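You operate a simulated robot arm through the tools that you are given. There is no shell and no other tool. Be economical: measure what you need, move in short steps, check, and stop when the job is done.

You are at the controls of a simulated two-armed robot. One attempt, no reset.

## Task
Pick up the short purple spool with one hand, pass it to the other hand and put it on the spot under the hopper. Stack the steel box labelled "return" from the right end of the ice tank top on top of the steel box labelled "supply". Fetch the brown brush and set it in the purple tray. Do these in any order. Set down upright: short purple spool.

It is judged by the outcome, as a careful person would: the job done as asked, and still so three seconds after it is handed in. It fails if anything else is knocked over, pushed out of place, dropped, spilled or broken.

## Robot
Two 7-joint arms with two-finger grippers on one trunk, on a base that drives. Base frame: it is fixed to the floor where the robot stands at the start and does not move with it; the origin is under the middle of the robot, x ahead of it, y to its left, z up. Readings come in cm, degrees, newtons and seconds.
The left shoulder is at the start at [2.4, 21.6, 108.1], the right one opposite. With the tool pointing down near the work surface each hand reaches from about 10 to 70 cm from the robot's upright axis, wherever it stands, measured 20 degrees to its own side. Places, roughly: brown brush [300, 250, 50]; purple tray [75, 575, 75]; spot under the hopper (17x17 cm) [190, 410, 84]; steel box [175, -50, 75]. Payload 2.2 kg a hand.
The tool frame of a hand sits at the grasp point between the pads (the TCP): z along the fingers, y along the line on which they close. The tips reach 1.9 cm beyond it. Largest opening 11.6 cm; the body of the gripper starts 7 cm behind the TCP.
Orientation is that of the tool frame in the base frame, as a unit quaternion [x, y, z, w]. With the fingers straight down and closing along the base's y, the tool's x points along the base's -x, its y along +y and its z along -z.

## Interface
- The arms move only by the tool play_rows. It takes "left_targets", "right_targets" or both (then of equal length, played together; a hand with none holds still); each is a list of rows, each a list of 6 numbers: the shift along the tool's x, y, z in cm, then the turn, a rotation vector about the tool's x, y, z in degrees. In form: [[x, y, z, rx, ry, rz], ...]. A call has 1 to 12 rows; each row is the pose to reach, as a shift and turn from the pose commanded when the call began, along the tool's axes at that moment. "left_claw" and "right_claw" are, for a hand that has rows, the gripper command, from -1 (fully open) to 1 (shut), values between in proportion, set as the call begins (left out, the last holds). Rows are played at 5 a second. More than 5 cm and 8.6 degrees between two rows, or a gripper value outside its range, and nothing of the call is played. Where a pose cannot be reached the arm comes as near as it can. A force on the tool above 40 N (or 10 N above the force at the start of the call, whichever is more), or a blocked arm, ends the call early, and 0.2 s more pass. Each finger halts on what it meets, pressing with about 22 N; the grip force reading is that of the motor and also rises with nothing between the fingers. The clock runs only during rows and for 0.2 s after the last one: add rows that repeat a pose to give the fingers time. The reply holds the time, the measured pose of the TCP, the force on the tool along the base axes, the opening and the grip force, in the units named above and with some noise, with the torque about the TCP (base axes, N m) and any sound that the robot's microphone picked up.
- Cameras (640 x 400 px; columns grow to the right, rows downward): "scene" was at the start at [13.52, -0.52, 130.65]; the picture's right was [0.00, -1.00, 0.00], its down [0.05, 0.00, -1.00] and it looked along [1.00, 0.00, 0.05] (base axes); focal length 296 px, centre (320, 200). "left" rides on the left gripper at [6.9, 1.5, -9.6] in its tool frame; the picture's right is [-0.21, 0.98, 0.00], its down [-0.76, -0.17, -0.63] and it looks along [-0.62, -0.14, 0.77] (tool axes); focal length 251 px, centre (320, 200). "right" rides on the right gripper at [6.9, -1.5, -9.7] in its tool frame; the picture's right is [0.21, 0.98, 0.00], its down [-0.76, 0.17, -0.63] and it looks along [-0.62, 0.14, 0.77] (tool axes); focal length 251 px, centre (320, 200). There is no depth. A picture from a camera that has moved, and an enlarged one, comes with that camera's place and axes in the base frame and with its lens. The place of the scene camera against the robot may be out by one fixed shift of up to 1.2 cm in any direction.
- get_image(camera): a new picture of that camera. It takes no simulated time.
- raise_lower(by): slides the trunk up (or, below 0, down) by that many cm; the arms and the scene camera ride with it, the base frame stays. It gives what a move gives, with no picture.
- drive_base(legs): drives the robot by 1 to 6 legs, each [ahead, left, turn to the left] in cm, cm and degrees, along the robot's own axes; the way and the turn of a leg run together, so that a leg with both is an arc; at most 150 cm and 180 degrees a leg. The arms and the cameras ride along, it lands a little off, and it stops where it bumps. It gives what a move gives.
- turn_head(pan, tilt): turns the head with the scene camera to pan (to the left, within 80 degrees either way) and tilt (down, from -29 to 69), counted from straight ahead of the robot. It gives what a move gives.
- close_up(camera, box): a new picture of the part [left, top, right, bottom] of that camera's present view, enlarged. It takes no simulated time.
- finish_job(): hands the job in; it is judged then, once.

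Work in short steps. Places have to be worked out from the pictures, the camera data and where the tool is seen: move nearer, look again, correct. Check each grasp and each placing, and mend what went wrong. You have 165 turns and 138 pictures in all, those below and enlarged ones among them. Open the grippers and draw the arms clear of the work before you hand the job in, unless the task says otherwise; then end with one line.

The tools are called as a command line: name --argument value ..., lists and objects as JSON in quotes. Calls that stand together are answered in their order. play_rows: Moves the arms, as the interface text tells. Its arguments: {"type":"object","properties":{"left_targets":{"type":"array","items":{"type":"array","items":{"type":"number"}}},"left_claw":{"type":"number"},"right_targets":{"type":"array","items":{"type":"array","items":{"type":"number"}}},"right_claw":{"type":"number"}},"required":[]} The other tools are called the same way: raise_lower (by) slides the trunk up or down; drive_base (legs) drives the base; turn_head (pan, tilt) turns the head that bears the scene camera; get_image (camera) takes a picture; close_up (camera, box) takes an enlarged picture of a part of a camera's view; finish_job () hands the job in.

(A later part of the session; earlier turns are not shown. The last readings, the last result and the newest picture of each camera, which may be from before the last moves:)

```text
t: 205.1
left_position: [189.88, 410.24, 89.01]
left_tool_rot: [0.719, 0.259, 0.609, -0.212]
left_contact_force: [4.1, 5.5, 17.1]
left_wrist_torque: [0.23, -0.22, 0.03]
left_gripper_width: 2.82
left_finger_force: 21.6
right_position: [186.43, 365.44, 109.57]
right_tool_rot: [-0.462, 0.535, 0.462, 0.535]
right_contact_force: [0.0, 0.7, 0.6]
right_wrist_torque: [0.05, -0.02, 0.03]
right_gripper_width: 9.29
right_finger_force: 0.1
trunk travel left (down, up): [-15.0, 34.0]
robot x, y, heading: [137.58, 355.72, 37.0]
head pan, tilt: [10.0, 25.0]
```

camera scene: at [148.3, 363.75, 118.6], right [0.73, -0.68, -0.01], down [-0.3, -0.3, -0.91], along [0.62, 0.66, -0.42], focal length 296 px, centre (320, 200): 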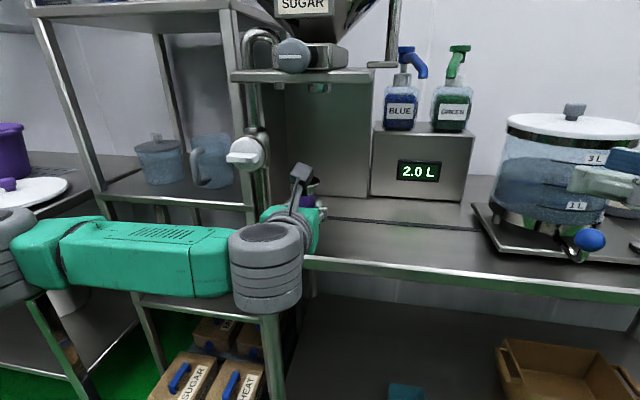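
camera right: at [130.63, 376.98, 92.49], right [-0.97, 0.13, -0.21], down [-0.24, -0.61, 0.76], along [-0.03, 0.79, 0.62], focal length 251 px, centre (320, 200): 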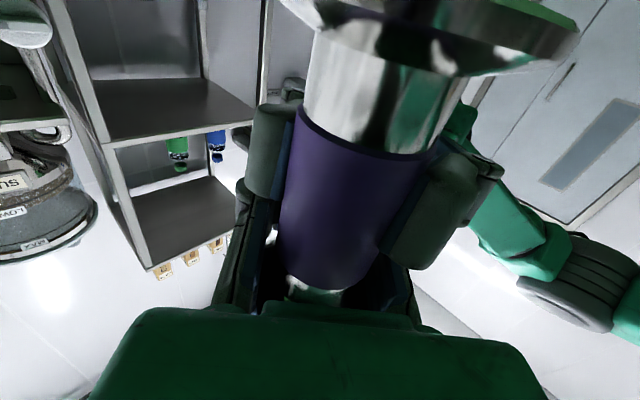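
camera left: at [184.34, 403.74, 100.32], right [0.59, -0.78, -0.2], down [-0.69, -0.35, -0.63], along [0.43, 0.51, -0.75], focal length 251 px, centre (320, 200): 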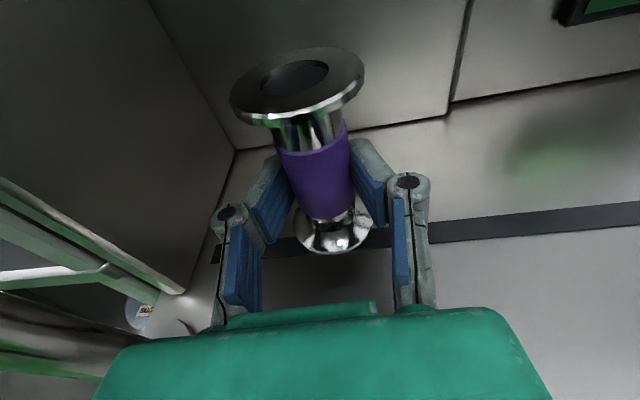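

Contact at TCP z≈89 (bench ≈84.8). I ease up 0.4 cm and check that the spool is flat before releasing.

play_rows --left_targets '[[0.25, 0, -0.05, 0, 0, 0], [0.35, 0, -0.06, 0, 0, 0], [0.35, 0, -0.06, 0, 0, 0]]'

play_rows --left_targets '[[0, 0, 0, 0, 0, 0], [0, 0, 0, 0, 0, 0], [0, 0, 0, 0, 0, 0]]' --left_claw 0.3

get_image --camera "left"

```text
t: 205.9
left_position: [189.82, 410.17, 88.89]
left_tool_rot: [0.722, 0.259, 0.606, -0.211]
left_contact_force: [5.8, 4.6, 15.7]
left_wrist_torque: [0.34, -0.36, 0.0]
left_gripper_width: 2.81
left_finger_force: 21.7
right_position: [186.56, 365.49, 109.31]
right_tool_rot: [-0.464, 0.535, 0.462, 0.534]
right_contact_force: [1.2, 0.1, -0.4]
right_wrist_torque: [-0.02, 0.02, 0.02]
right_gripper_width: 9.29
right_finger_force: 0.0
trunk travel left (down, up): [-15.0, 34.0]
robot x, y, heading: [137.49, 355.84, 37.0]
head pan, tilt: [10.0, 25.0]
```

```text
t: 206.7
left_position: [189.85, 410.23, 88.78]
left_tool_rot: [0.722, 0.26, 0.605, -0.212]
left_contact_force: [-0.2, -0.9, 0.9]
left_wrist_torque: [0.0, 0.0, 0.02]
left_gripper_width: 4.06
left_finger_force: 0.1
right_position: [186.46, 365.48, 109.55]
right_tool_rot: [-0.464, 0.534, 0.463, 0.534]
right_contact_force: [0.7, 0.4, -0.1]
right_wrist_torque: [-0.01, 0.04, 0.0]
right_gripper_width: 9.27
right_finger_force: 0.1
trunk travel left (down, up): [-15.0, 34.0]
robot x, y, heading: [137.34, 356.11, 37.1]
head pan, tilt: [10.0, 25.0]
```

```text
35 pictures are left
camera left: at [184.3, 403.86, 97.37], right [0.59, -0.78, -0.2], down [-0.69, -0.35, -0.63], along [0.43, 0.51, -0.75], focal length 251 px, centre (320, 200)
```

left: 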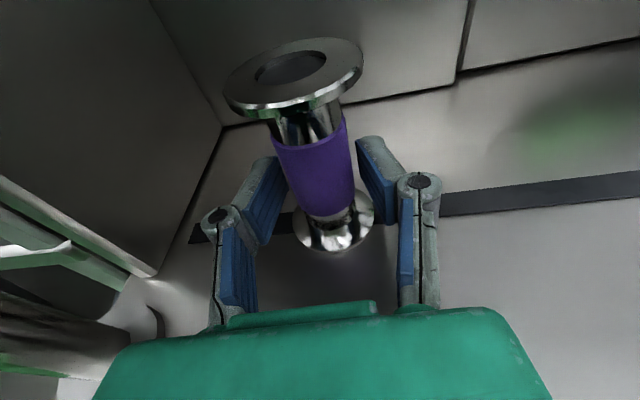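

The spool stands free and upright. I open wider and back straight out.

play_rows --left_targets '[[0, 0, 0, 0, 0, 0], [-0.3, 0, -2, 0, 0, 0], [-0.9, 0, -5, 0, 0, 0], [-1.4, 0, -8.5, 0, 0, 0], [-1.6, 0, -12.5, 0, 0, 0], [-1.6, 0, -17, 0, 0, 0], [-1.6, 0, -20, 0, 0, 0]]' --left_claw -0.1

get_image --camera "left"

```text
t: 208.3
left_position: [174.42, 397.8, 90.82]
left_tool_rot: [0.722, 0.258, 0.606, -0.211]
left_contact_force: [0.5, 0.3, 0.6]
left_wrist_torque: [-0.01, 0.01, 0.0]
left_gripper_width: 6.4
left_finger_force: 0.0
right_position: [186.36, 365.52, 109.44]
right_tool_rot: [-0.463, 0.535, 0.463, 0.534]
right_contact_force: [-0.6, 1.1, 0.1]
right_wrist_torque: [0.01, 0.01, -0.03]
right_gripper_width: 9.29
right_finger_force: 0.0
trunk travel left (down, up): [-15.0, 34.0]
robot x, y, heading: [137.27, 355.4, 37.1]
head pan, tilt: [10.0, 25.0]
```

```text
34 pictures are left
camera left: at [168.89, 391.44, 99.41], right [0.59, -0.78, -0.2], down [-0.69, -0.35, -0.63], along [0.43, 0.51, -0.75], focal length 251 px, centre (320, 200)
```

left: 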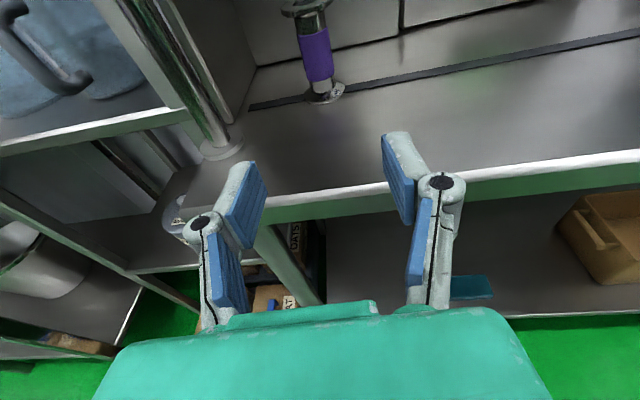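

The spool is placed well. I back away 45 cm from the bench, then restore both hands to natural downward poses.

drive_base --legs '[[-50, 0, 0]]'

play_rows --left_targets '[[0, 0, 0, -7.9, 0, 1.4], [0, 0, 0, -15.7, 0, 2.8], [0, 0, 0, -23.6, 0, 4.2], [0, 0, 0, -31.5, 0, 5.6], [0, 0, 0, -39.3, 0, 7], [0, 0, 0, -47.2, 0, 8.4], [0, 0, 0, -55.1, 0, 9.9], [0, 0, 0, -62.9, 0, 11.3], [0, 0, 0, -70.8, 0, 12.7], [0, 0, 0, -78.7, 0, 14.1], [0, 0, 0, -86.5, 0, 15.5], [0, 0, 0, -94.4, 0, 16.9]]' --right_targets '[[0, 0, 0, 2.94, 7.03, 2.94], [0, 0, 0, 5.9, 14.1, 5.9], [0, 0, 0, 8.8, 21.1, 8.8], [0, 0, 0, 11.8, 28.1, 11.8], [0, 0, 0, 14.7, 35.2, 14.7], [0, 0, 0, 17.6, 42.2, 17.6], [0, 0, 0, 20.6, 49.2, 20.6], [0, 0, 0, 23.5, 56.2, 23.5], [0, 0, 0, 26.5, 63.3, 26.5], [0, 0, 0, 29.4, 70.3, 29.4], [0, 0, 0, 32.3, 77.3, 32.3], [0, 0, 0, 35.3, 84.4, 35.3]]'

play_rows --left_targets '[[0, 0, -1, -4.6, -4.6, 5.5], [0, 0, -2, -9.1, -9.1, 10.9], [0, 0, -3, -13.7, -13.7, 16.4], [0, 0, -4, -18.3, -18.3, 21.9], [0, 0, -5, -22.9, -22.9, 27.3], [0, 0, -6, -27.4, -27.4, 32.8], [0, 0, -7, -32, -32, 38.3], [0, 0, -8, -36.6, -36.6, 43.7], [0, 0, -9, -41.2, -41.2, 49.2], [0, 0, -10, -45.7, -45.7, 54.7], [0, 0, -10, -50.3, -50.3, 60.1], [0, 0, -10, -54.9, -54.9, 65.6]]' --left_claw -1

drive_base --legs '[[0, 0, -70]]'

turn_head --pan 0 --tilt 20

get_image --camera "scene"

```text
t: 211.3
left_position: [134.12, 367.82, 90.83]
left_tool_rot: [0.72, 0.262, 0.605, -0.215]
left_contact_force: [-0.3, -0.5, -0.3]
left_wrist_torque: [0.0, -0.01, 0.02]
left_gripper_width: 6.38
left_finger_force: 0.1
right_position: [146.52, 335.51, 109.38]
right_tool_rot: [-0.466, 0.533, 0.465, 0.532]
right_contact_force: [0.4, 0.1, -0.1]
right_wrist_torque: [-0.03, -0.04, -0.01]
right_gripper_width: 9.27
right_finger_force: 0.0
trunk travel left (down, up): [-15.0, 34.0]
robot x, y, heading: [98.03, 325.7, 37.3]
head pan, tilt: [10.0, 25.0]
```

```text
t: 213.9
left_position: [134.08, 367.99, 90.95]
left_tool_rot: [0.672, -0.361, 0.57, 0.304]
left_contact_force: [0.0, 0.9, 0.1]
left_wrist_torque: [-0.05, -0.01, 0.0]
left_gripper_width: 6.39
left_finger_force: 0.1
right_position: [146.17, 335.95, 109.68]
right_tool_rot: [-0.318, 0.948, 0.0, 0.003]
right_contact_force: [-0.5, 0.7, -1.1]
right_wrist_torque: [-0.01, 0.03, 0.0]
right_gripper_width: 9.27
right_finger_force: 0.2
trunk travel left (down, up): [-15.0, 34.0]
robot x, y, heading: [97.51, 325.59, 37.5]
head pan, tilt: [10.0, 25.0]
```

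```text
t: 216.5
left_position: [128.64, 375.89, 92.71]
left_tool_rot: [-0.355, 0.931, -0.078, -0.037]
left_contact_force: [0.2, 0.8, 0.4]
left_wrist_torque: [0.02, -0.04, -0.01]
left_gripper_width: 11.61
left_finger_force: 0.1
right_position: [146.24, 335.6, 109.56]
right_tool_rot: [-0.319, 0.948, 0.001, 0.006]
right_contact_force: [0.1, -0.8, -0.1]
right_wrist_torque: [0.01, 0.03, 0.02]
right_gripper_width: 9.27
right_finger_force: 0.0
trunk travel left (down, up): [-15.0, 34.0]
robot x, y, heading: [97.79, 325.85, 37.7]
head pan, tilt: [10.0, 25.0]
```

```text
t: 219.9
left_position: [155.6, 313.99, 92.6]
left_tool_rot: [0.24, 0.967, -0.043, -0.075]
left_contact_force: [1.1, 0.7, 0.4]
left_wrist_torque: [-0.01, 0.0, 0.0]
left_gripper_width: 11.59
left_finger_force: 0.1
right_position: [123.72, 283.49, 109.57]
right_tool_rot: [0.283, 0.959, -0.002, 0.004]
right_contact_force: [-0.3, -0.2, 0.0]
right_wrist_torque: [0.02, -0.04, 0.0]
right_gripper_width: 9.28
right_finger_force: 0.0
trunk travel left (down, up): [-15.0, 34.0]
robot x, y, heading: [97.72, 325.88, -32.4]
head pan, tilt: [10.0, 25.0]
```

```text
t: 220.6
left_position: [155.29, 314.24, 92.77]
left_tool_rot: [0.242, 0.966, -0.044, -0.075]
left_contact_force: [0.4, 0.7, 0.7]
left_wrist_torque: [0.0, 0.0, -0.01]
left_gripper_width: 11.62
left_finger_force: 0.0
right_position: [123.47, 283.8, 109.81]
right_tool_rot: [0.282, 0.959, -0.001, 0.006]
right_contact_force: [-0.1, -0.7, 0.5]
right_wrist_torque: [0.0, -0.03, 0.02]
right_gripper_width: 9.28
right_finger_force: 0.0
trunk travel left (down, up): [-15.0, 34.0]
robot x, y, heading: [97.86, 325.78, -32.5]
head pan, tilt: [0.0, 20.0]
```

```text
33 pictures are left
camera scene: at [109.49, 317.85, 119.41], right [-0.53, -0.85, 0.0], down [-0.29, 0.18, -0.94], along [0.79, -0.5, -0.35], focal length 296 px, centre (320, 200)
```

scene: 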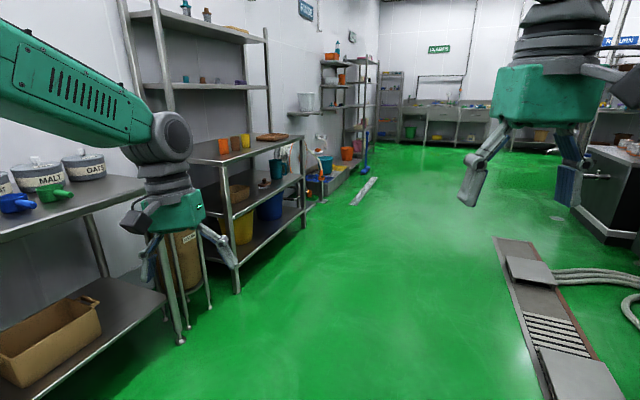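

The brush should appear near pixel (259,197), on the middle tier of the next shelf. Zoom.

close_up --camera "scene" --box '[200, 120, 328, 200]'

```text
5.00 times, centred on (264, 160) of scene
camera zoom: at [109.49, 317.85, 119.41], right [-0.53, -0.85, 0.0], down [-0.29, 0.18, -0.94], along [0.79, -0.5, -0.35], focal length 1481 px, centre (600, 400)
```

zoom: 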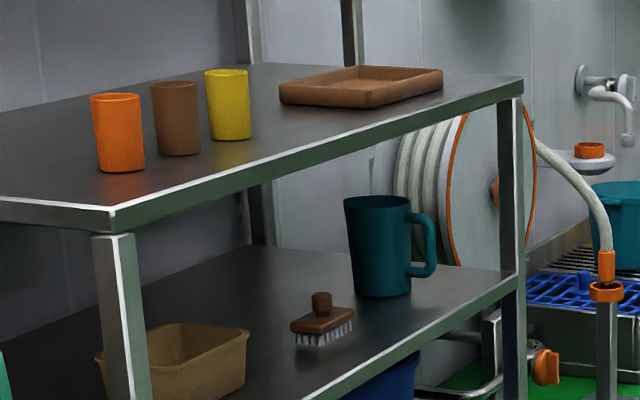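

Brown brush (block with bristles and knob) is on the middle shelf between basket and mug, ≈(304,245), shelf z≈50. I drive to stand in front of it, facing 37°, and lower the trunk.

drive_base --legs '[[0, 0, -10.4], [150, 0, 0], [27, 0, 0], [0, 0, 80]]'

raise_lower --by -15

turn_head --pan -8 --tilt 25

get_image --camera "scene"

```text
t: 233.7
left_position: [261.12, 254.61, 92.91]
left_tool_rot: [-0.346, 0.934, -0.077, -0.036]
left_contact_force: [0.7, -0.4, 0.2]
left_wrist_torque: [0.01, 0.0, 0.03]
left_gripper_width: 11.58
left_finger_force: 0.0
right_position: [277.91, 213.86, 109.7]
right_tool_rot: [-0.307, 0.952, 0.002, 0.006]
right_contact_force: [0.1, 0.1, 0.3]
right_wrist_torque: [0.01, -0.03, -0.04]
right_gripper_width: 9.3
right_finger_force: 0.1
trunk travel left (down, up): [-15.0, 34.0]
robot x, y, heading: [229.2, 205.15, 36.3]
head pan, tilt: [0.0, 20.0]
```

```text
t: 235.4
left_position: [260.86, 254.49, 78.1]
left_tool_rot: [-0.345, 0.935, -0.077, -0.034]
left_contact_force: [0.6, -0.1, 0.5]
left_wrist_torque: [-0.01, 0.03, 0.0]
left_gripper_width: 11.6
left_finger_force: 0.1
right_position: [277.6, 213.71, 94.87]
right_tool_rot: [-0.307, 0.952, 0.003, 0.007]
right_contact_force: [-0.7, -0.1, -0.1]
right_wrist_torque: [0.03, 0.01, -0.02]
right_gripper_width: 9.29
right_finger_force: 0.0
trunk travel left (down, up): [0.0, 49.0]
robot x, y, heading: [229.3, 204.92, 36.3]
head pan, tilt: [0.0, 20.0]
```

```text
t: 236.1
left_position: [260.91, 254.55, 77.92]
left_tool_rot: [-0.345, 0.935, -0.078, -0.036]
left_contact_force: [0.3, -0.3, 0.2]
left_wrist_torque: [0.02, -0.03, -0.04]
left_gripper_width: 11.58
left_finger_force: 0.1
right_position: [277.52, 213.64, 94.86]
right_tool_rot: [-0.307, 0.952, 0.003, 0.007]
right_contact_force: [-0.5, -0.1, -0.1]
right_wrist_torque: [0.0, 0.0, -0.02]
right_gripper_width: 9.28
right_finger_force: 0.2
trunk travel left (down, up): [0.0, 49.0]
robot x, y, heading: [229.22, 205.29, 36.3]
head pan, tilt: [-8.0, 25.0]
```

```text
31 pictures are left
camera scene: at [241.22, 211.46, 103.6], right [0.47, -0.88, 0.0], down [-0.37, -0.2, -0.9], along [0.8, 0.43, -0.43], focal length 296 px, centre (320, 200)
```

scene: 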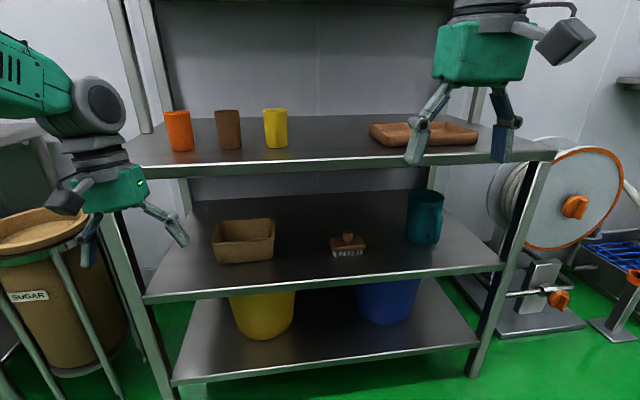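

Triangulated: brush base (312,240), z≈48.5; mid-shelf front edge ~9 cm before it; upper shelf at z≈81. Before approaching I pull the left hand up and back, and pitch the right hand forward at lower height.

play_rows --left_targets '[[1.8, 0, -3, 0, 0, 0], [3.6, 0, -6, 0, 0, 0], [5.4, 0, -9, 0, 0, 0], [7.2, 0, -12, 0, 0, 0], [9, 0, -15, 0, 0, 0], [10.5, 0, -18, 0, 0, 0], [12, 0, -20, 0, 0, 0], [12, 0, -20, 0, 0, 0]]' --right_targets '[[-0.5, 0, 4.2, 0, -7, 0], [-1, 0, 8.4, 0, -14, 0], [-1.5, 0, 12.6, 0, -21, 0], [-2, 0, 16.8, 0, -28, 0], [-2.5, 0, 21, 0, -35, 0], [-3, 0, 25.2, 0, -42, 0], [-3, 0, 29.4, 0, -50, 0], [-3, 0, 29.4, 0, -50, 0]]' --right_claw -0.2

drive_base --legs '[[18, -6, 0]]'

get_image --camera "right"

get_image --camera "scene"

```text
t: 237.9
left_position: [252.13, 250.1, 99.25]
left_tool_rot: [-0.345, 0.935, -0.077, -0.035]
left_contact_force: [-0.4, -0.7, 0.3]
left_wrist_torque: [0.03, -0.02, -0.02]
left_gripper_width: 11.62
left_finger_force: 0.1
right_position: [281.37, 215.89, 67.23]
right_tool_rot: [-0.25, 0.861, 0.152, 0.416]
right_contact_force: [-0.5, 0.8, 0.7]
right_wrist_torque: [0.02, 0.01, 0.0]
right_gripper_width: 6.94
right_finger_force: 0.0
trunk travel left (down, up): [0.0, 49.0]
robot x, y, heading: [229.02, 204.9, 36.1]
head pan, tilt: [-8.0, 25.0]
```

```text
t: 239.5
left_position: [270.08, 256.34, 99.15]
left_tool_rot: [-0.347, 0.934, -0.079, -0.036]
left_contact_force: [0.1, 0.3, 0.7]
left_wrist_torque: [-0.02, 0.01, -0.03]
left_gripper_width: 11.6
left_finger_force: 0.1
right_position: [299.5, 221.93, 66.63]
right_tool_rot: [-0.251, 0.865, 0.149, 0.407]
right_contact_force: [0.2, -0.4, 0.6]
right_wrist_torque: [0.02, 0.02, -0.02]
right_gripper_width: 6.96
right_finger_force: 0.0
trunk travel left (down, up): [0.0, 49.0]
robot x, y, heading: [247.55, 210.82, 36.7]
head pan, tilt: [-8.0, 25.0]
```

```text
30 pictures are left
camera right: at [290.52, 213.93, 67.1], right [-0.66, 0.74, -0.11], down [-0.08, 0.08, 0.99], along [0.75, 0.66, 0.01], focal length 251 px, centre (320, 200)
```

right: 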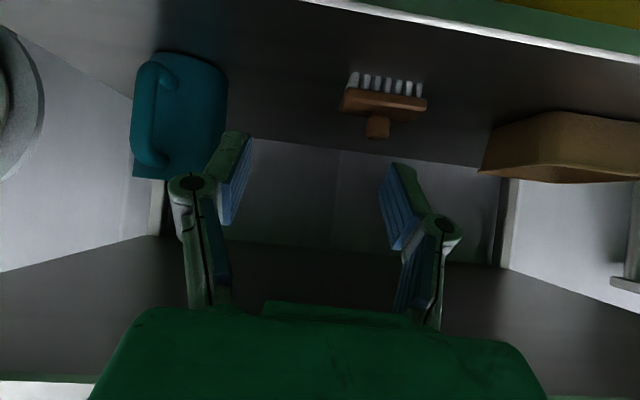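

```text
29 pictures are left
camera scene: at [259.39, 217.55, 103.59], right [0.48, -0.88, 0.0], down [-0.37, -0.2, -0.9], along [0.79, 0.43, -0.43], focal length 296 px, centre (320, 200)
```

scene: 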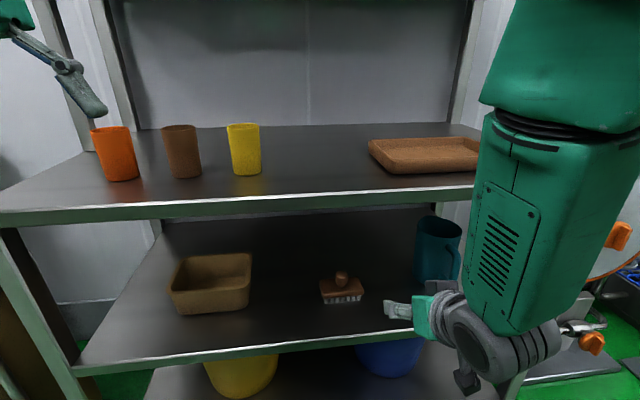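

The brush is bigger than thought (≈11 cm wide, knob top z≈58). Knob centre ≈(312,241,56.5). I move the right hand to a pre-grasp 9 cm back along its axis.

play_rows --right_targets '[[-1, 2.2, 2, 0, 0, 0], [-2, 4.4, 4, 0, 0, 0], [-3, 6.6, 7, 0, 0, 0], [-4, 8.6, 10, 0, 0, 0], [-4.85, 8.6, 14, 0, 0, 0], [-4.85, 8.6, 14, 0, 0, 0]]'

get_image --camera "right"

```text
t: 240.9
left_position: [269.79, 256.2, 99.31]
left_tool_rot: [-0.347, 0.934, -0.077, -0.034]
left_contact_force: [0.2, 0.0, 0.6]
left_wrist_torque: [0.02, 0.0, 0.01]
left_gripper_width: 11.59
left_finger_force: 0.0
right_position: [306.78, 236.38, 62.59]
right_tool_rot: [-0.238, 0.868, 0.154, 0.408]
right_contact_force: [-0.2, 0.2, 0.5]
right_wrist_torque: [0.01, 0.02, 0.01]
right_gripper_width: 6.95
right_finger_force: 0.0
trunk travel left (down, up): [0.0, 49.0]
robot x, y, heading: [247.45, 211.02, 36.4]
head pan, tilt: [-8.0, 25.0]
```

```text
28 pictures are left
camera right: at [297.69, 228.63, 63.04], right [-0.64, 0.76, -0.1], down [-0.07, 0.07, 1.0], along [0.76, 0.65, 0.01], focal length 251 px, centre (320, 200)
```

right: 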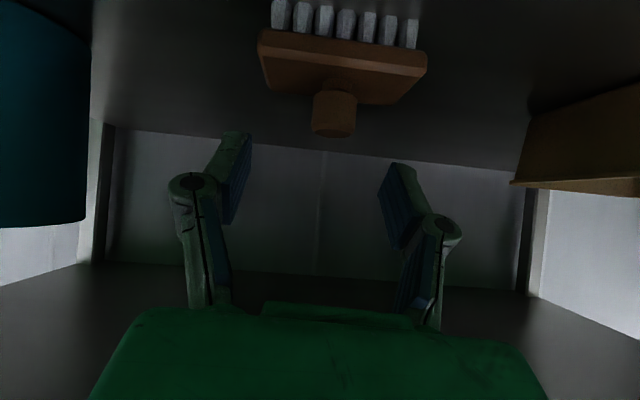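

Triangulated knob: (311.5,241.0,56.7). Advance 8.3 cm with small corrections, then close.

play_rows --right_targets '[[0.1, 0.5, 2.5, 0, 0, 0], [0.2, 0.9, 5, 0, 0, 0], [0.3, 0.9, 7, 0, 0, 0], [0.3, 0.9, 8.3, 0, 0, 0], [0.3, 0.9, 8.3, 0, 0, 0]]'

play_rows --right_targets '[[0, 0, 0, 0, 0, 0], [0, 0, 0, 0, 0, 0], [0, 0, 0, 0, 0, 0], [0, 0, 0, 0, 0, 0]]' --right_claw 1

get_image --camera "right"

```text
t: 242.1
left_position: [269.68, 256.11, 99.3]
left_tool_rot: [-0.348, 0.934, -0.077, -0.033]
left_contact_force: [0.1, -0.2, 0.2]
left_wrist_torque: [-0.02, 0.02, 0.0]
left_gripper_width: 11.6
left_finger_force: 0.1
right_position: [310.71, 241.58, 57.44]
right_tool_rot: [-0.252, 0.862, 0.152, 0.413]
right_contact_force: [1.3, -2.8, 25.2]
right_wrist_torque: [-0.79, -0.71, -0.19]
right_gripper_width: 7.63
right_finger_force: 3.8
trunk travel left (down, up): [0.0, 49.0]
robot x, y, heading: [247.67, 211.32, 36.5]
head pan, tilt: [-8.0, 25.0]
```

```text
t: 243.1
left_position: [269.59, 256.1, 99.39]
left_tool_rot: [-0.348, 0.934, -0.078, -0.033]
left_contact_force: [0.2, 0.2, 0.2]
left_wrist_torque: [0.02, 0.01, -0.01]
left_gripper_width: 11.61
left_finger_force: 0.0
right_position: [310.59, 241.63, 57.47]
right_tool_rot: [-0.25, 0.862, 0.153, 0.413]
right_contact_force: [-5.6, 7.8, 32.1]
right_wrist_torque: [-0.03, -0.14, 0.09]
right_gripper_width: 2.42
right_finger_force: 22.3
trunk travel left (down, up): [0.0, 49.0]
robot x, y, heading: [247.82, 211.15, 36.5]
head pan, tilt: [-8.0, 25.0]
```

```text
27 pictures are left
camera right: at [301.7, 233.65, 57.88], right [-0.66, 0.74, -0.11], down [-0.09, 0.07, 0.99], along [0.75, 0.67, 0.02], focal length 251 px, centre (320, 200)
```

right: 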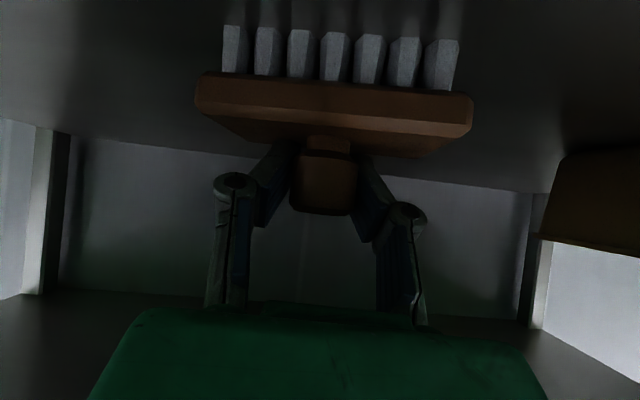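

Fingers grip the knob (2.4 cm). I lift 4 cm and check the hold.

play_rows --right_targets '[[-0.8, 0, -0.6, 0, 0, 0], [-1.9, 0.1, -1.5, 0, 0, 0], [-3.1, 0.2, -2.5, 0, 0, 0], [-3.1, 0.2, -2.5, 0, 0, 0]]'

get_image --camera "right"

```text
t: 244.1
left_position: [269.83, 256.22, 99.14]
left_tool_rot: [-0.348, 0.934, -0.079, -0.034]
left_contact_force: [0.9, 0.2, -0.4]
left_wrist_torque: [0.01, 0.01, 0.03]
left_gripper_width: 11.6
left_finger_force: 0.0
right_position: [310.71, 241.27, 60.58]
right_tool_rot: [-0.249, 0.865, 0.15, 0.408]
right_contact_force: [0.0, -1.3, -0.4]
right_wrist_torque: [0.0, -0.01, 0.0]
right_gripper_width: 2.41
right_finger_force: 21.7
trunk travel left (down, up): [0.0, 49.0]
robot x, y, heading: [247.51, 210.91, 36.6]
head pan, tilt: [-8.0, 25.0]
```

```text
26 pictures are left
camera right: at [301.69, 233.32, 61.26], right [-0.66, 0.75, -0.11], down [-0.08, 0.08, 0.99], along [0.75, 0.66, 0.01], focal length 251 px, centre (320, 200)
```

right: 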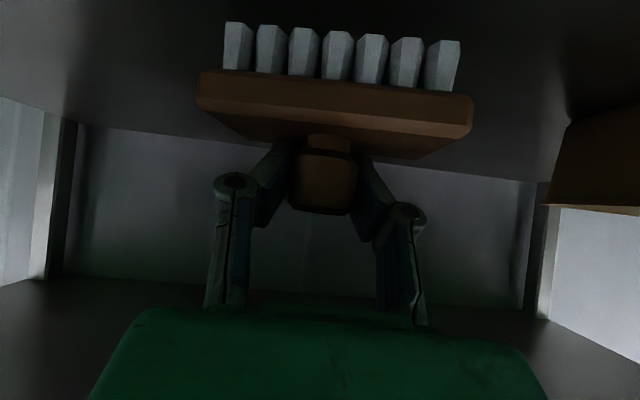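

Firm hold. I lift a bit more, back off 45 cm, and strafe left along the benches toward the tray.

play_rows --right_targets '[[-2, 0.2, -1.5, 0, 0, 0], [-3.5, 0.3, -2.8, 0, 0, 0], [-3.5, 0.3, -2.8, 0, 0, 0]]'

drive_base --legs '[[-45, 0, 0], [0, 150, 0], [0, 150, 0], [0, 95, 0]]'

turn_head --pan 0 --tilt 20

get_image --camera "scene"

```text
t: 244.9
left_position: [269.83, 256.11, 99.25]
left_tool_rot: [-0.346, 0.934, -0.079, -0.034]
left_contact_force: [0.0, -0.5, 0.6]
left_wrist_torque: [0.0, -0.04, 0.0]
left_gripper_width: 11.6
left_finger_force: 0.0
right_position: [311.21, 240.72, 64.74]
right_tool_rot: [-0.242, 0.87, 0.149, 0.402]
right_contact_force: [-1.1, -0.2, -0.2]
right_wrist_torque: [-0.01, -0.01, 0.0]
right_gripper_width: 2.42
right_finger_force: 22.2
trunk travel left (down, up): [0.0, 49.0]
robot x, y, heading: [247.47, 211.13, 36.4]
head pan, tilt: [-8.0, 25.0]
```

```text
t: 266.1
left_position: [4.1, 546.09, 99.39]
left_tool_rot: [-0.345, 0.935, -0.077, -0.035]
left_contact_force: [-0.4, -0.5, 0.0]
left_wrist_torque: [0.01, 0.01, 0.01]
left_gripper_width: 11.58
left_finger_force: 0.0
right_position: [45.37, 530.64, 65.56]
right_tool_rot: [-0.236, 0.869, 0.154, 0.408]
right_contact_force: [-0.4, -0.6, 0.2]
right_wrist_torque: [0.0, -0.01, 0.02]
right_gripper_width: 1.98
right_finger_force: 22.0
trunk travel left (down, up): [0.0, 49.0]
robot x, y, heading: [-18.71, 501.39, 36.2]
head pan, tilt: [-8.0, 25.0]
```

```text
t: 266.8
left_position: [3.75, 545.93, 99.45]
left_tool_rot: [-0.344, 0.935, -0.077, -0.034]
left_contact_force: [0.2, 0.0, 0.2]
left_wrist_torque: [0.03, 0.01, 0.0]
left_gripper_width: 11.6
left_finger_force: 0.0
right_position: [45.3, 530.28, 65.68]
right_tool_rot: [-0.235, 0.869, 0.153, 0.408]
right_contact_force: [0.3, 0.9, -0.7]
right_wrist_torque: [0.01, -0.03, -0.01]
right_gripper_width: 2.0
right_finger_force: 21.9
trunk travel left (down, up): [0.0, 49.0]
robot x, y, heading: [-18.5, 501.35, 36.2]
head pan, tilt: [0.0, 20.0]
```

```text
25 pictures are left
camera scene: at [-7.44, 508.84, 104.4], right [0.59, -0.81, 0.0], down [-0.28, -0.2, -0.94], along [0.76, 0.55, -0.35], focal length 296 px, centre (320, 200)
```

scene: 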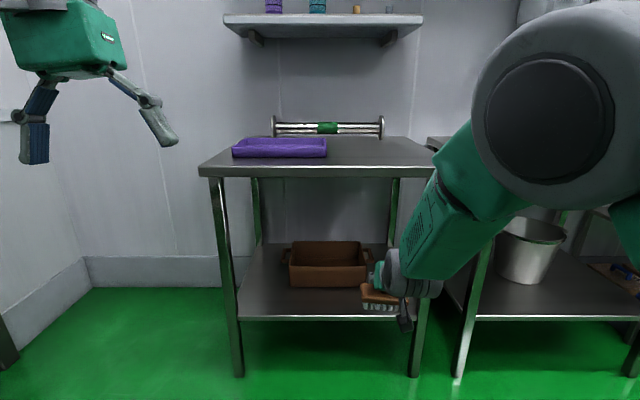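

The purple tray lies on the table's left part. Grip dropped slightly to 2.0, so I keep an eye on it. I raise the trunk 40 cm, then move left 27 and ahead 28 for a close look.

raise_lower --by 40

drive_base --legs '[[0, 27, 0], [28, 0, 0]]'

turn_head --pan -10 --tilt 40

get_image --camera "scene"

get_image --camera "right"

```text
t: 270.6
left_position: [3.59, 546.15, 139.36]
left_tool_rot: [-0.344, 0.935, -0.076, -0.033]
left_contact_force: [0.9, 0.8, -0.3]
left_wrist_torque: [0.03, -0.01, 0.03]
left_gripper_width: 11.6
left_finger_force: 0.1
right_position: [45.25, 530.5, 105.84]
right_tool_rot: [-0.234, 0.869, 0.152, 0.409]
right_contact_force: [0.2, 0.6, -0.1]
right_wrist_torque: [0.01, 0.0, 0.01]
right_gripper_width: 1.98
right_finger_force: 22.2
trunk travel left (down, up): [-40.0, 9.0]
robot x, y, heading: [-18.38, 501.37, 36.1]
head pan, tilt: [0.0, 20.0]
```

```text
t: 274.1
left_position: [9.73, 585.83, 139.19]
left_tool_rot: [-0.344, 0.935, -0.082, -0.031]
left_contact_force: [-0.8, 0.6, 0.4]
left_wrist_torque: [-0.03, -0.02, 0.02]
left_gripper_width: 11.61
left_finger_force: 0.0
right_position: [51.35, 570.07, 106.03]
right_tool_rot: [-0.239, 0.867, 0.149, 0.412]
right_contact_force: [-0.5, 1.0, -1.5]
right_wrist_torque: [-0.04, -0.03, -0.05]
right_gripper_width: 1.94
right_finger_force: 22.4
trunk travel left (down, up): [-40.0, 9.0]
robot x, y, heading: [-12.26, 540.09, 36.0]
head pan, tilt: [0.0, 20.0]
```

```text
t: 274.9
left_position: [9.58, 585.52, 139.43]
left_tool_rot: [-0.345, 0.935, -0.08, -0.032]
left_contact_force: [-1.0, 1.1, 0.2]
left_wrist_torque: [-0.07, -0.01, 0.03]
left_gripper_width: 11.61
left_finger_force: 0.0
right_position: [51.34, 569.9, 105.98]
right_tool_rot: [-0.237, 0.867, 0.151, 0.412]
right_contact_force: [-0.7, 0.4, -0.8]
right_wrist_torque: [-0.01, 0.0, -0.04]
right_gripper_width: 1.91
right_finger_force: 22.1
trunk travel left (down, up): [-40.0, 9.0]
robot x, y, heading: [-12.03, 540.28, 36.1]
head pan, tilt: [-10.0, 40.0]
```

```text
24 pictures are left
camera scene: at [-1.07, 547.11, 141.27], right [0.44, -0.9, 0.01], down [-0.58, -0.29, -0.76], along [0.69, 0.33, -0.64], focal length 296 px, centre (320, 200)
```

scene: 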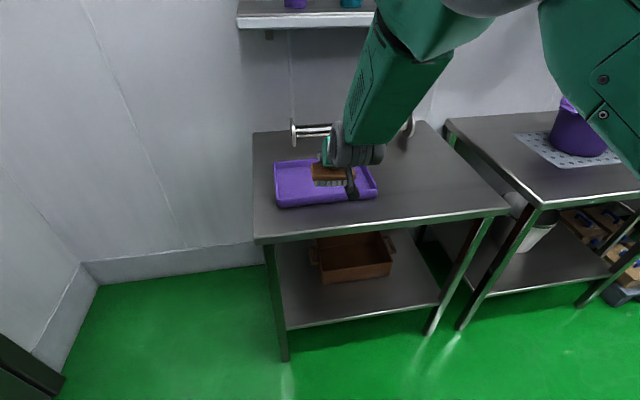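

```text
23 pictures are left
camera right: at [42.21, 562.15, 106.46], right [-0.64, 0.76, -0.1], down [-0.08, 0.07, 0.99], along [0.76, 0.65, 0.02], focal length 251 px, centre (320, 200)
```

right: 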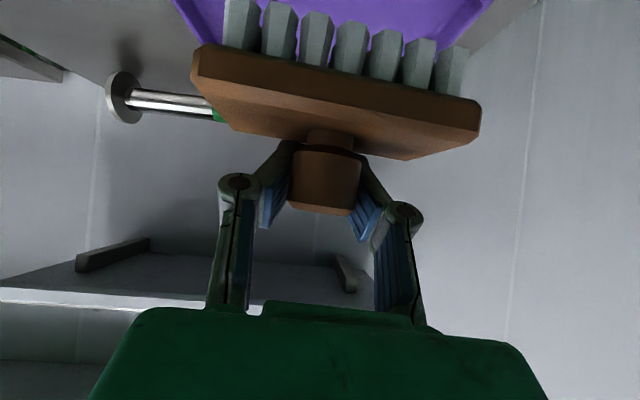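

Tray triangulated: about 30×19 cm, centre ≈(68,579.5), table z≈84.5, rim ≈88; brush bottom ≈97. I drive 18 ahead and 2 right so the brush is over the tray.

drive_base --legs '[[18, -2.4, 0]]'

get_image --camera "scene"

```text
t: 276.5
left_position: [26.67, 592.89, 139.85]
left_tool_rot: [-0.343, 0.936, -0.074, -0.032]
left_contact_force: [0.4, 0.3, 0.4]
left_wrist_torque: [0.0, -0.01, -0.01]
left_gripper_width: 11.62
left_finger_force: 0.1
right_position: [68.18, 577.42, 106.3]
right_tool_rot: [-0.231, 0.867, 0.155, 0.412]
right_contact_force: [-0.5, 0.0, -0.6]
right_wrist_torque: [0.03, 0.01, -0.01]
right_gripper_width: 1.91
right_finger_force: 21.9
trunk travel left (down, up): [-40.0, 9.0]
robot x, y, heading: [4.28, 549.17, 35.7]
head pan, tilt: [-10.0, 40.0]
```

```text
22 pictures are left
camera scene: at [15.77, 554.33, 141.3], right [0.44, -0.9, 0.0], down [-0.58, -0.28, -0.77], along [0.69, 0.34, -0.64], focal length 296 px, centre (320, 200)
```

scene: 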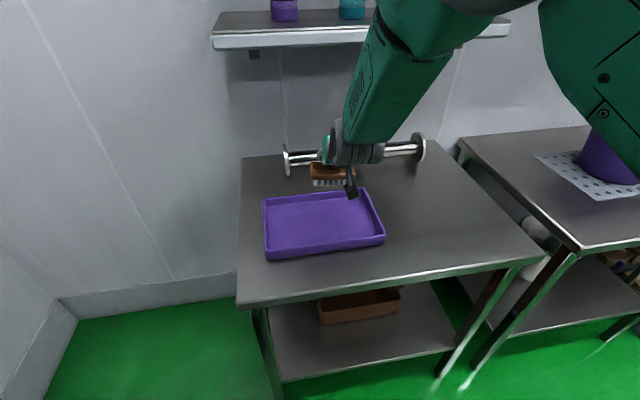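

Brush appears ~3 cm to the right of the tray's centre. I shift +3 along tool y and lower 9.5 cm.

play_rows --right_targets '[[0, 1.5, 0, 0, 0, 0], [0, 3, 0, 0, 0, 0], [2.4, 2.8, 1.8, 0, 0, 0], [4.8, 2.6, 3.7, 0, 0, 0], [6.4, 2.4, 5, 0, 0, 0], [7.5, 2.3, 5.8, 0, 0, 0], [7.5, 2.3, 5.8, 0, 0, 0]]'

close_up --camera "scene" --box '[224, 150, 416, 270]'

```text
t: 278.1
left_position: [26.55, 593.12, 139.77]
left_tool_rot: [-0.342, 0.936, -0.076, -0.031]
left_contact_force: [0.3, -0.3, -0.5]
left_wrist_torque: [0.05, 0.02, 0.01]
left_gripper_width: 11.62
left_finger_force: 0.0
right_position: [66.49, 580.23, 97.01]
right_tool_rot: [-0.233, 0.867, 0.155, 0.412]
right_contact_force: [-0.3, -0.5, -1.0]
right_wrist_torque: [0.03, -0.05, 0.0]
right_gripper_width: 1.94
right_finger_force: 21.6
trunk travel left (down, up): [-40.0, 9.0]
robot x, y, heading: [4.55, 549.05, 36.0]
head pan, tilt: [-10.0, 40.0]
```

```text
3.33 times, centred on (320, 210) of scene
camera zoom: at [15.85, 554.86, 141.26], right [0.44, -0.9, 0.0], down [-0.58, -0.28, -0.76], along [0.69, 0.33, -0.65], focal length 987 px, centre (320, 167)
```

zoom: 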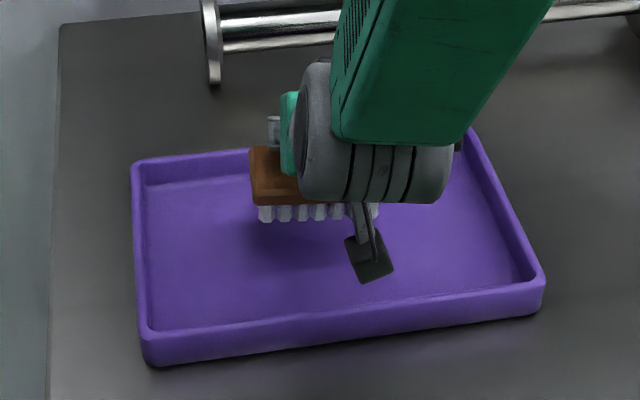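

Brush is over the tray centre. I lower slowly to contact.

play_rows --right_targets '[[0.4, 0, 0.3, 0, 0, 0], [0.8, 0, 0.6, 0, 0, 0], [1.2, 0, 0.9, 0, 0, 0], [1.6, -0.1, 1.2, 0, 0, 0], [2, -0.1, 1.5, 0, 0, 0]]'

play_rows --right_targets '[[0.25, 0, 0.2, 0, 0, 0], [0.5, 0, 0.4, 0, 0, 0], [0.75, 0, 0.6, 0, 0, 0]]'

```text
t: 279.3
left_position: [26.47, 593.13, 139.69]
left_tool_rot: [-0.342, 0.936, -0.076, -0.03]
left_contact_force: [0.7, -0.1, -0.1]
left_wrist_torque: [-0.01, -0.02, -0.01]
left_gripper_width: 11.64
left_finger_force: 0.0
right_position: [66.38, 580.38, 94.5]
right_tool_rot: [-0.232, 0.867, 0.155, 0.412]
right_contact_force: [-1.0, -0.5, -0.6]
right_wrist_torque: [0.01, -0.03, 0.01]
right_gripper_width: 1.89
right_finger_force: 21.9
trunk travel left (down, up): [-40.0, 9.0]
robot x, y, heading: [4.41, 548.87, 35.9]
head pan, tilt: [-10.0, 40.0]
```

```text
t: 280.1
left_position: [26.43, 593.1, 139.63]
left_tool_rot: [-0.342, 0.936, -0.076, -0.03]
left_contact_force: [0.3, 0.3, -0.5]
left_wrist_torque: [0.01, -0.02, -0.01]
left_gripper_width: 11.57
left_finger_force: 0.1
right_position: [66.22, 580.3, 93.58]
right_tool_rot: [-0.233, 0.867, 0.155, 0.412]
right_contact_force: [0.1, 0.6, -0.2]
right_wrist_torque: [-0.01, -0.02, 0.0]
right_gripper_width: 1.89
right_finger_force: 22.2
trunk travel left (down, up): [-40.0, 9.0]
robot x, y, heading: [4.21, 549.24, 35.8]
head pan, tilt: [-10.0, 40.0]
```

No contact yet at TCP z 93.6; continue in small steps.

play_rows --right_targets '[[0.25, 0, 0.2, 0, 0, 0], [0.5, 0, 0.4, 0, 0, 0], [0.75, 0, 0.6, 0, 0, 0], [1, 0, 0.8, 0, 0, 0]]'

get_image --camera "right"

```text
t: 281.1
left_position: [26.47, 593.09, 139.7]
left_tool_rot: [-0.342, 0.936, -0.076, -0.031]
left_contact_force: [-0.3, -0.7, 0.7]
left_wrist_torque: [-0.01, -0.04, 0.01]
left_gripper_width: 11.62
left_finger_force: 0.1
right_position: [66.43, 580.57, 92.45]
right_tool_rot: [-0.231, 0.867, 0.154, 0.413]
right_contact_force: [0.5, -0.6, -1.0]
right_wrist_torque: [0.0, 0.01, 0.02]
right_gripper_width: 1.86
right_finger_force: 22.5
trunk travel left (down, up): [-40.0, 9.0]
robot x, y, heading: [4.19, 549.0, 35.9]
head pan, tilt: [-10.0, 40.0]
```

```text
20 pictures are left
camera right: at [57.14, 572.77, 92.74], right [-0.64, 0.77, -0.09], down [-0.08, 0.06, 1.0], along [0.77, 0.64, 0.02], focal length 251 px, centre (320, 200)
```

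right: 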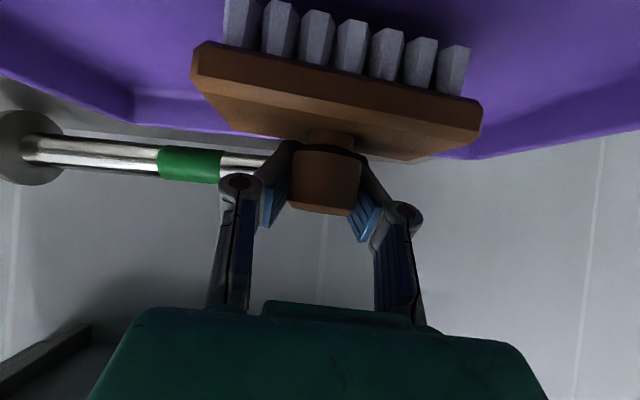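

Close to touching; continue down.

play_rows --right_targets '[[0.2, 0, 0.15, 0, 0, 0], [0.4, 0, 0.3, 0, 0, 0], [0.6, 0, 0.45, 0, 0, 0], [0.8, 0, 0.6, 0, 0, 0], [1, 0, 0.75, 0, 0, 0], [1.2, 0, 0.9, 0, 0, 0]]'

```text
t: 282.5
left_position: [26.09, 593.22, 139.77]
left_tool_rot: [-0.342, 0.936, -0.076, -0.03]
left_contact_force: [0.0, 1.0, -0.2]
left_wrist_torque: [0.01, -0.02, -0.02]
left_gripper_width: 11.61
left_finger_force: 0.1
right_position: [66.05, 580.72, 91.1]
right_tool_rot: [-0.233, 0.865, 0.156, 0.416]
right_contact_force: [-0.2, 4.7, 17.2]
right_wrist_torque: [-0.38, -0.19, -0.01]
right_gripper_width: 1.85
right_finger_force: 22.1
trunk travel left (down, up): [-40.0, 9.0]
robot x, y, heading: [4.55, 549.24, 36.1]
head pan, tilt: [-10.0, 40.0]
```

Contact (17 N). I open the fingers and withdraw back along the tool axis.

play_rows --right_targets '[[0, 0, 0, 0, 0, 0], [0, 0, 0, 0, 0, 0], [0, 0, 0, 0, 0, 0]]' --right_claw -0.1

play_rows --right_targets '[[-0.3, 0, -2, 0, 0, 0], [-0.8, 0, -5, 0, 0, 0], [-2, 0, -9, 0, 0, 0], [-4, 0, -13, 0, 0, 0], [-5, 0, -17, 0, 0, 0]]'

get_image --camera "scene"

```text
t: 283.3
left_position: [26.39, 592.98, 139.85]
left_tool_rot: [-0.342, 0.936, -0.075, -0.031]
left_contact_force: [0.3, 0.2, -0.6]
left_wrist_torque: [0.05, 0.0, 0.03]
left_gripper_width: 11.61
left_finger_force: 0.1
right_position: [66.26, 580.36, 91.03]
right_tool_rot: [-0.231, 0.867, 0.155, 0.414]
right_contact_force: [4.4, -0.9, 9.5]
right_wrist_torque: [-0.56, 0.45, -0.1]
right_gripper_width: 5.57
right_finger_force: 13.1
trunk travel left (down, up): [-40.0, 9.0]
robot x, y, heading: [4.27, 549.18, 36.0]
head pan, tilt: [-10.0, 40.0]
```

```text
t: 284.7
left_position: [26.15, 592.97, 139.85]
left_tool_rot: [-0.342, 0.936, -0.076, -0.03]
left_contact_force: [-0.2, 0.1, -0.5]
left_wrist_torque: [-0.06, 0.0, 0.01]
left_gripper_width: 11.58
left_finger_force: 0.1
right_position: [56.7, 571.34, 98.33]
right_tool_rot: [-0.219, 0.899, 0.133, 0.354]
right_contact_force: [0.1, 0.5, -0.7]
right_wrist_torque: [0.01, -0.01, 0.01]
right_gripper_width: 6.37
right_finger_force: 0.1
trunk travel left (down, up): [-40.0, 9.0]
robot x, y, heading: [4.35, 548.83, 35.8]
head pan, tilt: [-10.0, 40.0]
stopped in row 5 (right hand): the arm was blocked; the commanded pose is now the measured one
```

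```text
19 pictures are left
camera scene: at [15.78, 554.92, 141.26], right [0.44, -0.9, 0.0], down [-0.58, -0.28, -0.76], along [0.69, 0.33, -0.65], focal length 296 px, centre (320, 200)
```

scene: 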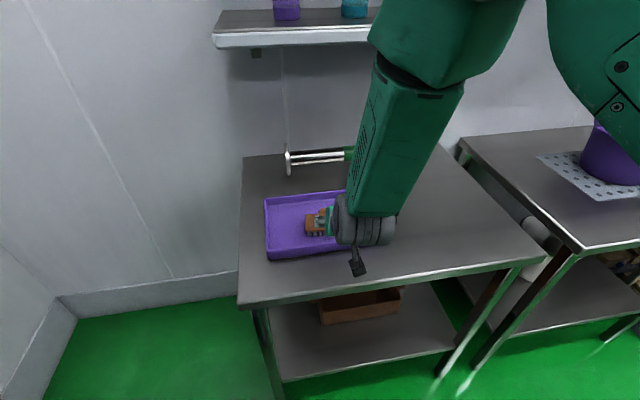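

Hand is clear behind the knob but the arm folded near its limit; I back the base away and look.

drive_base --legs '[[-35, 0, 0]]'

get_image --camera "scene"

```text
t: 287.0
left_position: [-2.09, 572.47, 139.86]
left_tool_rot: [-0.341, 0.936, -0.077, -0.03]
left_contact_force: [-0.5, -0.4, 0.1]
left_wrist_torque: [-0.03, 0.02, 0.02]
left_gripper_width: 11.57
left_finger_force: 0.1
right_position: [28.38, 550.58, 98.57]
right_tool_rot: [-0.218, 0.899, 0.133, 0.356]
right_contact_force: [0.1, 1.1, -0.5]
right_wrist_torque: [0.02, -0.02, 0.0]
right_gripper_width: 6.39
right_finger_force: 0.0
trunk travel left (down, up): [-40.0, 9.0]
robot x, y, heading: [-23.97, 528.48, 35.8]
head pan, tilt: [-10.0, 40.0]
```

```text
18 pictures are left
camera scene: at [-12.61, 534.36, 141.25], right [0.44, -0.9, 0.0], down [-0.58, -0.28, -0.76], along [0.69, 0.33, -0.65], focal length 296 px, centre (320, 200)
```

scene: 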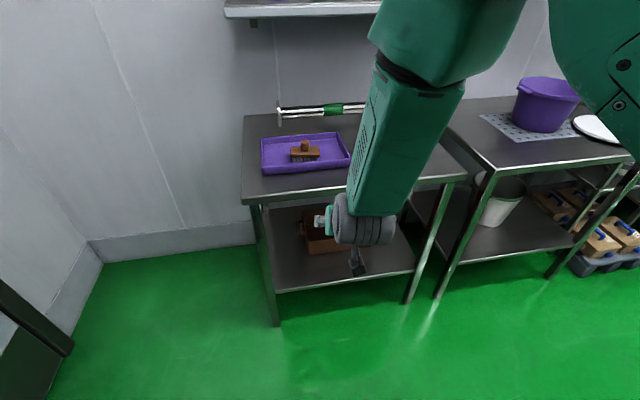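

The brush rests upright in the tray. Next the boxes: I restore the right hand to a downward pose, lower the trunk, and travel back along the benches to the open floor on the far side of the ice tank.

raise_lower --by -15

play_rows --right_targets '[[-1, 0, -1, 0, 7.4, 0], [-2, 0, -2, 0, 14.8, 0], [-3, 0, -3, 0, 22.2, 0], [-4, 0, -4, 0, 29.6, 0], [-5, 0, -5, 0, 37.1, 0], [-6, 0, -6, 0, 44.5, 0], [-6, 0, -6, 0, 44.5, 0]]' --right_claw -1

drive_base --legs '[[0, -150, 0], [0, -150, 0], [0, -110, 0], [0, 0, -119]]'

turn_head --pan 0 --tilt 20

get_image --camera "scene"

```text
t: 288.7
left_position: [-2.49, 572.07, 124.95]
left_tool_rot: [-0.341, 0.937, -0.075, -0.028]
left_contact_force: [-0.4, -0.9, 0.3]
left_wrist_torque: [-0.02, 0.01, 0.02]
left_gripper_width: 11.6
left_finger_force: 0.0
right_position: [28.14, 550.32, 83.71]
right_tool_rot: [-0.217, 0.899, 0.134, 0.357]
right_contact_force: [0.2, -0.4, 0.8]
right_wrist_torque: [0.02, -0.02, -0.02]
right_gripper_width: 6.36
right_finger_force: 0.1
trunk travel left (down, up): [-25.0, 24.0]
robot x, y, heading: [-23.95, 528.22, 35.9]
head pan, tilt: [-10.0, 40.0]
```

```text
t: 290.3
left_position: [-2.42, 571.94, 125.13]
left_tool_rot: [-0.341, 0.937, -0.075, -0.028]
left_contact_force: [0.8, -0.8, -0.9]
left_wrist_torque: [0.0, -0.01, -0.02]
left_gripper_width: 11.59
left_finger_force: 0.0
right_position: [28.47, 549.79, 92.13]
right_tool_rot: [-0.253, 0.967, 0.042, -0.01]
right_contact_force: [-0.8, -0.9, -0.3]
right_wrist_torque: [0.04, 0.01, -0.01]
right_gripper_width: 11.62
right_finger_force: 0.1
trunk travel left (down, up): [-25.0, 24.0]
robot x, y, heading: [-24.11, 528.48, 35.8]
head pan, tilt: [-10.0, 40.0]
```

```text
t: 314.9
left_position: [246.1, 159.06, 124.85]
left_tool_rot: [0.623, 0.778, -0.017, -0.08]
left_contact_force: [0.7, 0.3, -0.7]
left_wrist_torque: [0.03, 0.02, -0.01]
left_gripper_width: 11.59
left_finger_force: 0.0
right_position: [211.92, 141.66, 92.12]
right_tool_rot: [0.695, 0.718, 0.029, 0.029]
right_contact_force: [1.2, 0.6, 0.5]
right_wrist_torque: [-0.01, 0.01, -0.01]
right_gripper_width: 11.6
right_finger_force: 0.0
trunk travel left (down, up): [-25.0, 24.0]
robot x, y, heading: [216.65, 198.47, -81.4]
head pan, tilt: [-10.0, 40.0]
```

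```text
t: 315.7
left_position: [245.8, 159.48, 125.1]
left_tool_rot: [0.623, 0.778, -0.018, -0.078]
left_contact_force: [-0.9, 0.0, -0.7]
left_wrist_torque: [0.01, 0.01, -0.03]
left_gripper_width: 11.59
left_finger_force: 0.1
right_position: [211.73, 142.01, 92.19]
right_tool_rot: [0.695, 0.718, 0.027, 0.032]
right_contact_force: [0.3, 0.1, -0.6]
right_wrist_torque: [0.0, 0.01, -0.01]
right_gripper_width: 11.61
right_finger_force: 0.0
trunk travel left (down, up): [-25.0, 24.0]
robot x, y, heading: [216.89, 198.19, -81.6]
head pan, tilt: [0.0, 20.0]
```

```text
17 pictures are left
camera scene: at [219.6, 184.4, 129.4], right [-0.99, -0.15, 0.0], down [-0.05, 0.34, -0.94], along [0.14, -0.93, -0.35], focal length 296 px, centre (320, 200)
```

scene: 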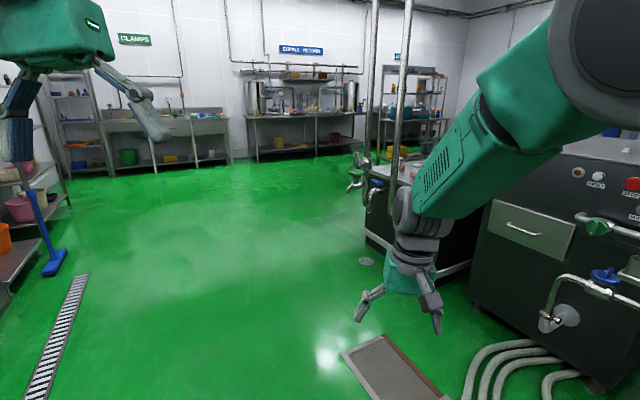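

I can see the tank's end with two vertical pipes in front of it, so the best approach is diagonal around its free corner, using the left hand. I drive around at a distance and turn to face the boxes.

drive_base --legs '[[140, 34, 0], [147, -28, 0], [0, 0, -128]]'

turn_head --pan 5 --tilt 25

get_image --camera "scene"

```text
t: 335.2
left_position: [211.66, -84.39, 125.16]
left_tool_rot: [0.97, -0.229, 0.063, -0.047]
left_contact_force: [1.3, -0.6, 1.2]
left_wrist_torque: [0.02, -0.02, 0.01]
left_gripper_width: 11.61
left_finger_force: 0.1
right_position: [219.54, -46.99, 92.21]
right_tool_rot: [0.947, -0.32, -0.016, 0.04]
right_contact_force: [-0.6, 0.3, -0.6]
right_wrist_torque: [-0.01, 0.0, 0.01]
right_gripper_width: 11.56
right_finger_force: 0.1
trunk travel left (down, up): [-25.0, 24.0]
robot x, y, heading: [259.85, -86.6, 149.1]
head pan, tilt: [0.0, 20.0]
```

```text
t: 335.9
left_position: [212.0, -84.62, 125.25]
left_tool_rot: [0.97, -0.229, 0.062, -0.048]
left_contact_force: [-0.2, -0.1, 0.7]
left_wrist_torque: [0.04, -0.01, 0.05]
left_gripper_width: 11.6
left_finger_force: 0.0
right_position: [219.79, -47.14, 92.15]
right_tool_rot: [0.947, -0.32, -0.016, 0.041]
right_contact_force: [-0.6, 0.1, -0.9]
right_wrist_torque: [0.03, -0.01, 0.0]
right_gripper_width: 11.57
right_finger_force: 0.0
trunk travel left (down, up): [-25.0, 24.0]
robot x, y, heading: [260.16, -86.58, 149.3]
head pan, tilt: [5.0, 25.0]
```

```text
16 pictures are left
camera scene: at [248.32, -81.11, 128.6], right [0.43, 0.9, 0.0], down [0.38, -0.18, -0.9], along [-0.81, 0.39, -0.43], focal length 296 px, centre (320, 200)
```

scene: 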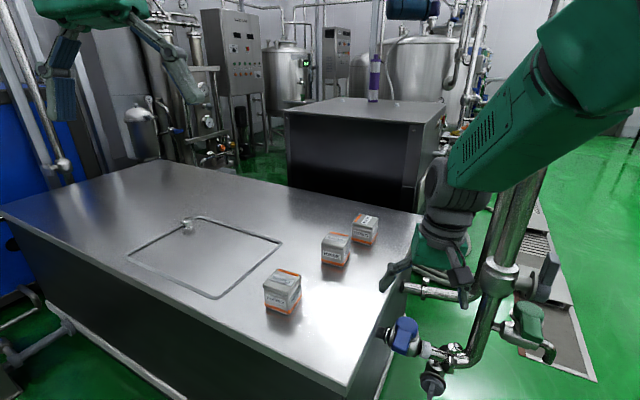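

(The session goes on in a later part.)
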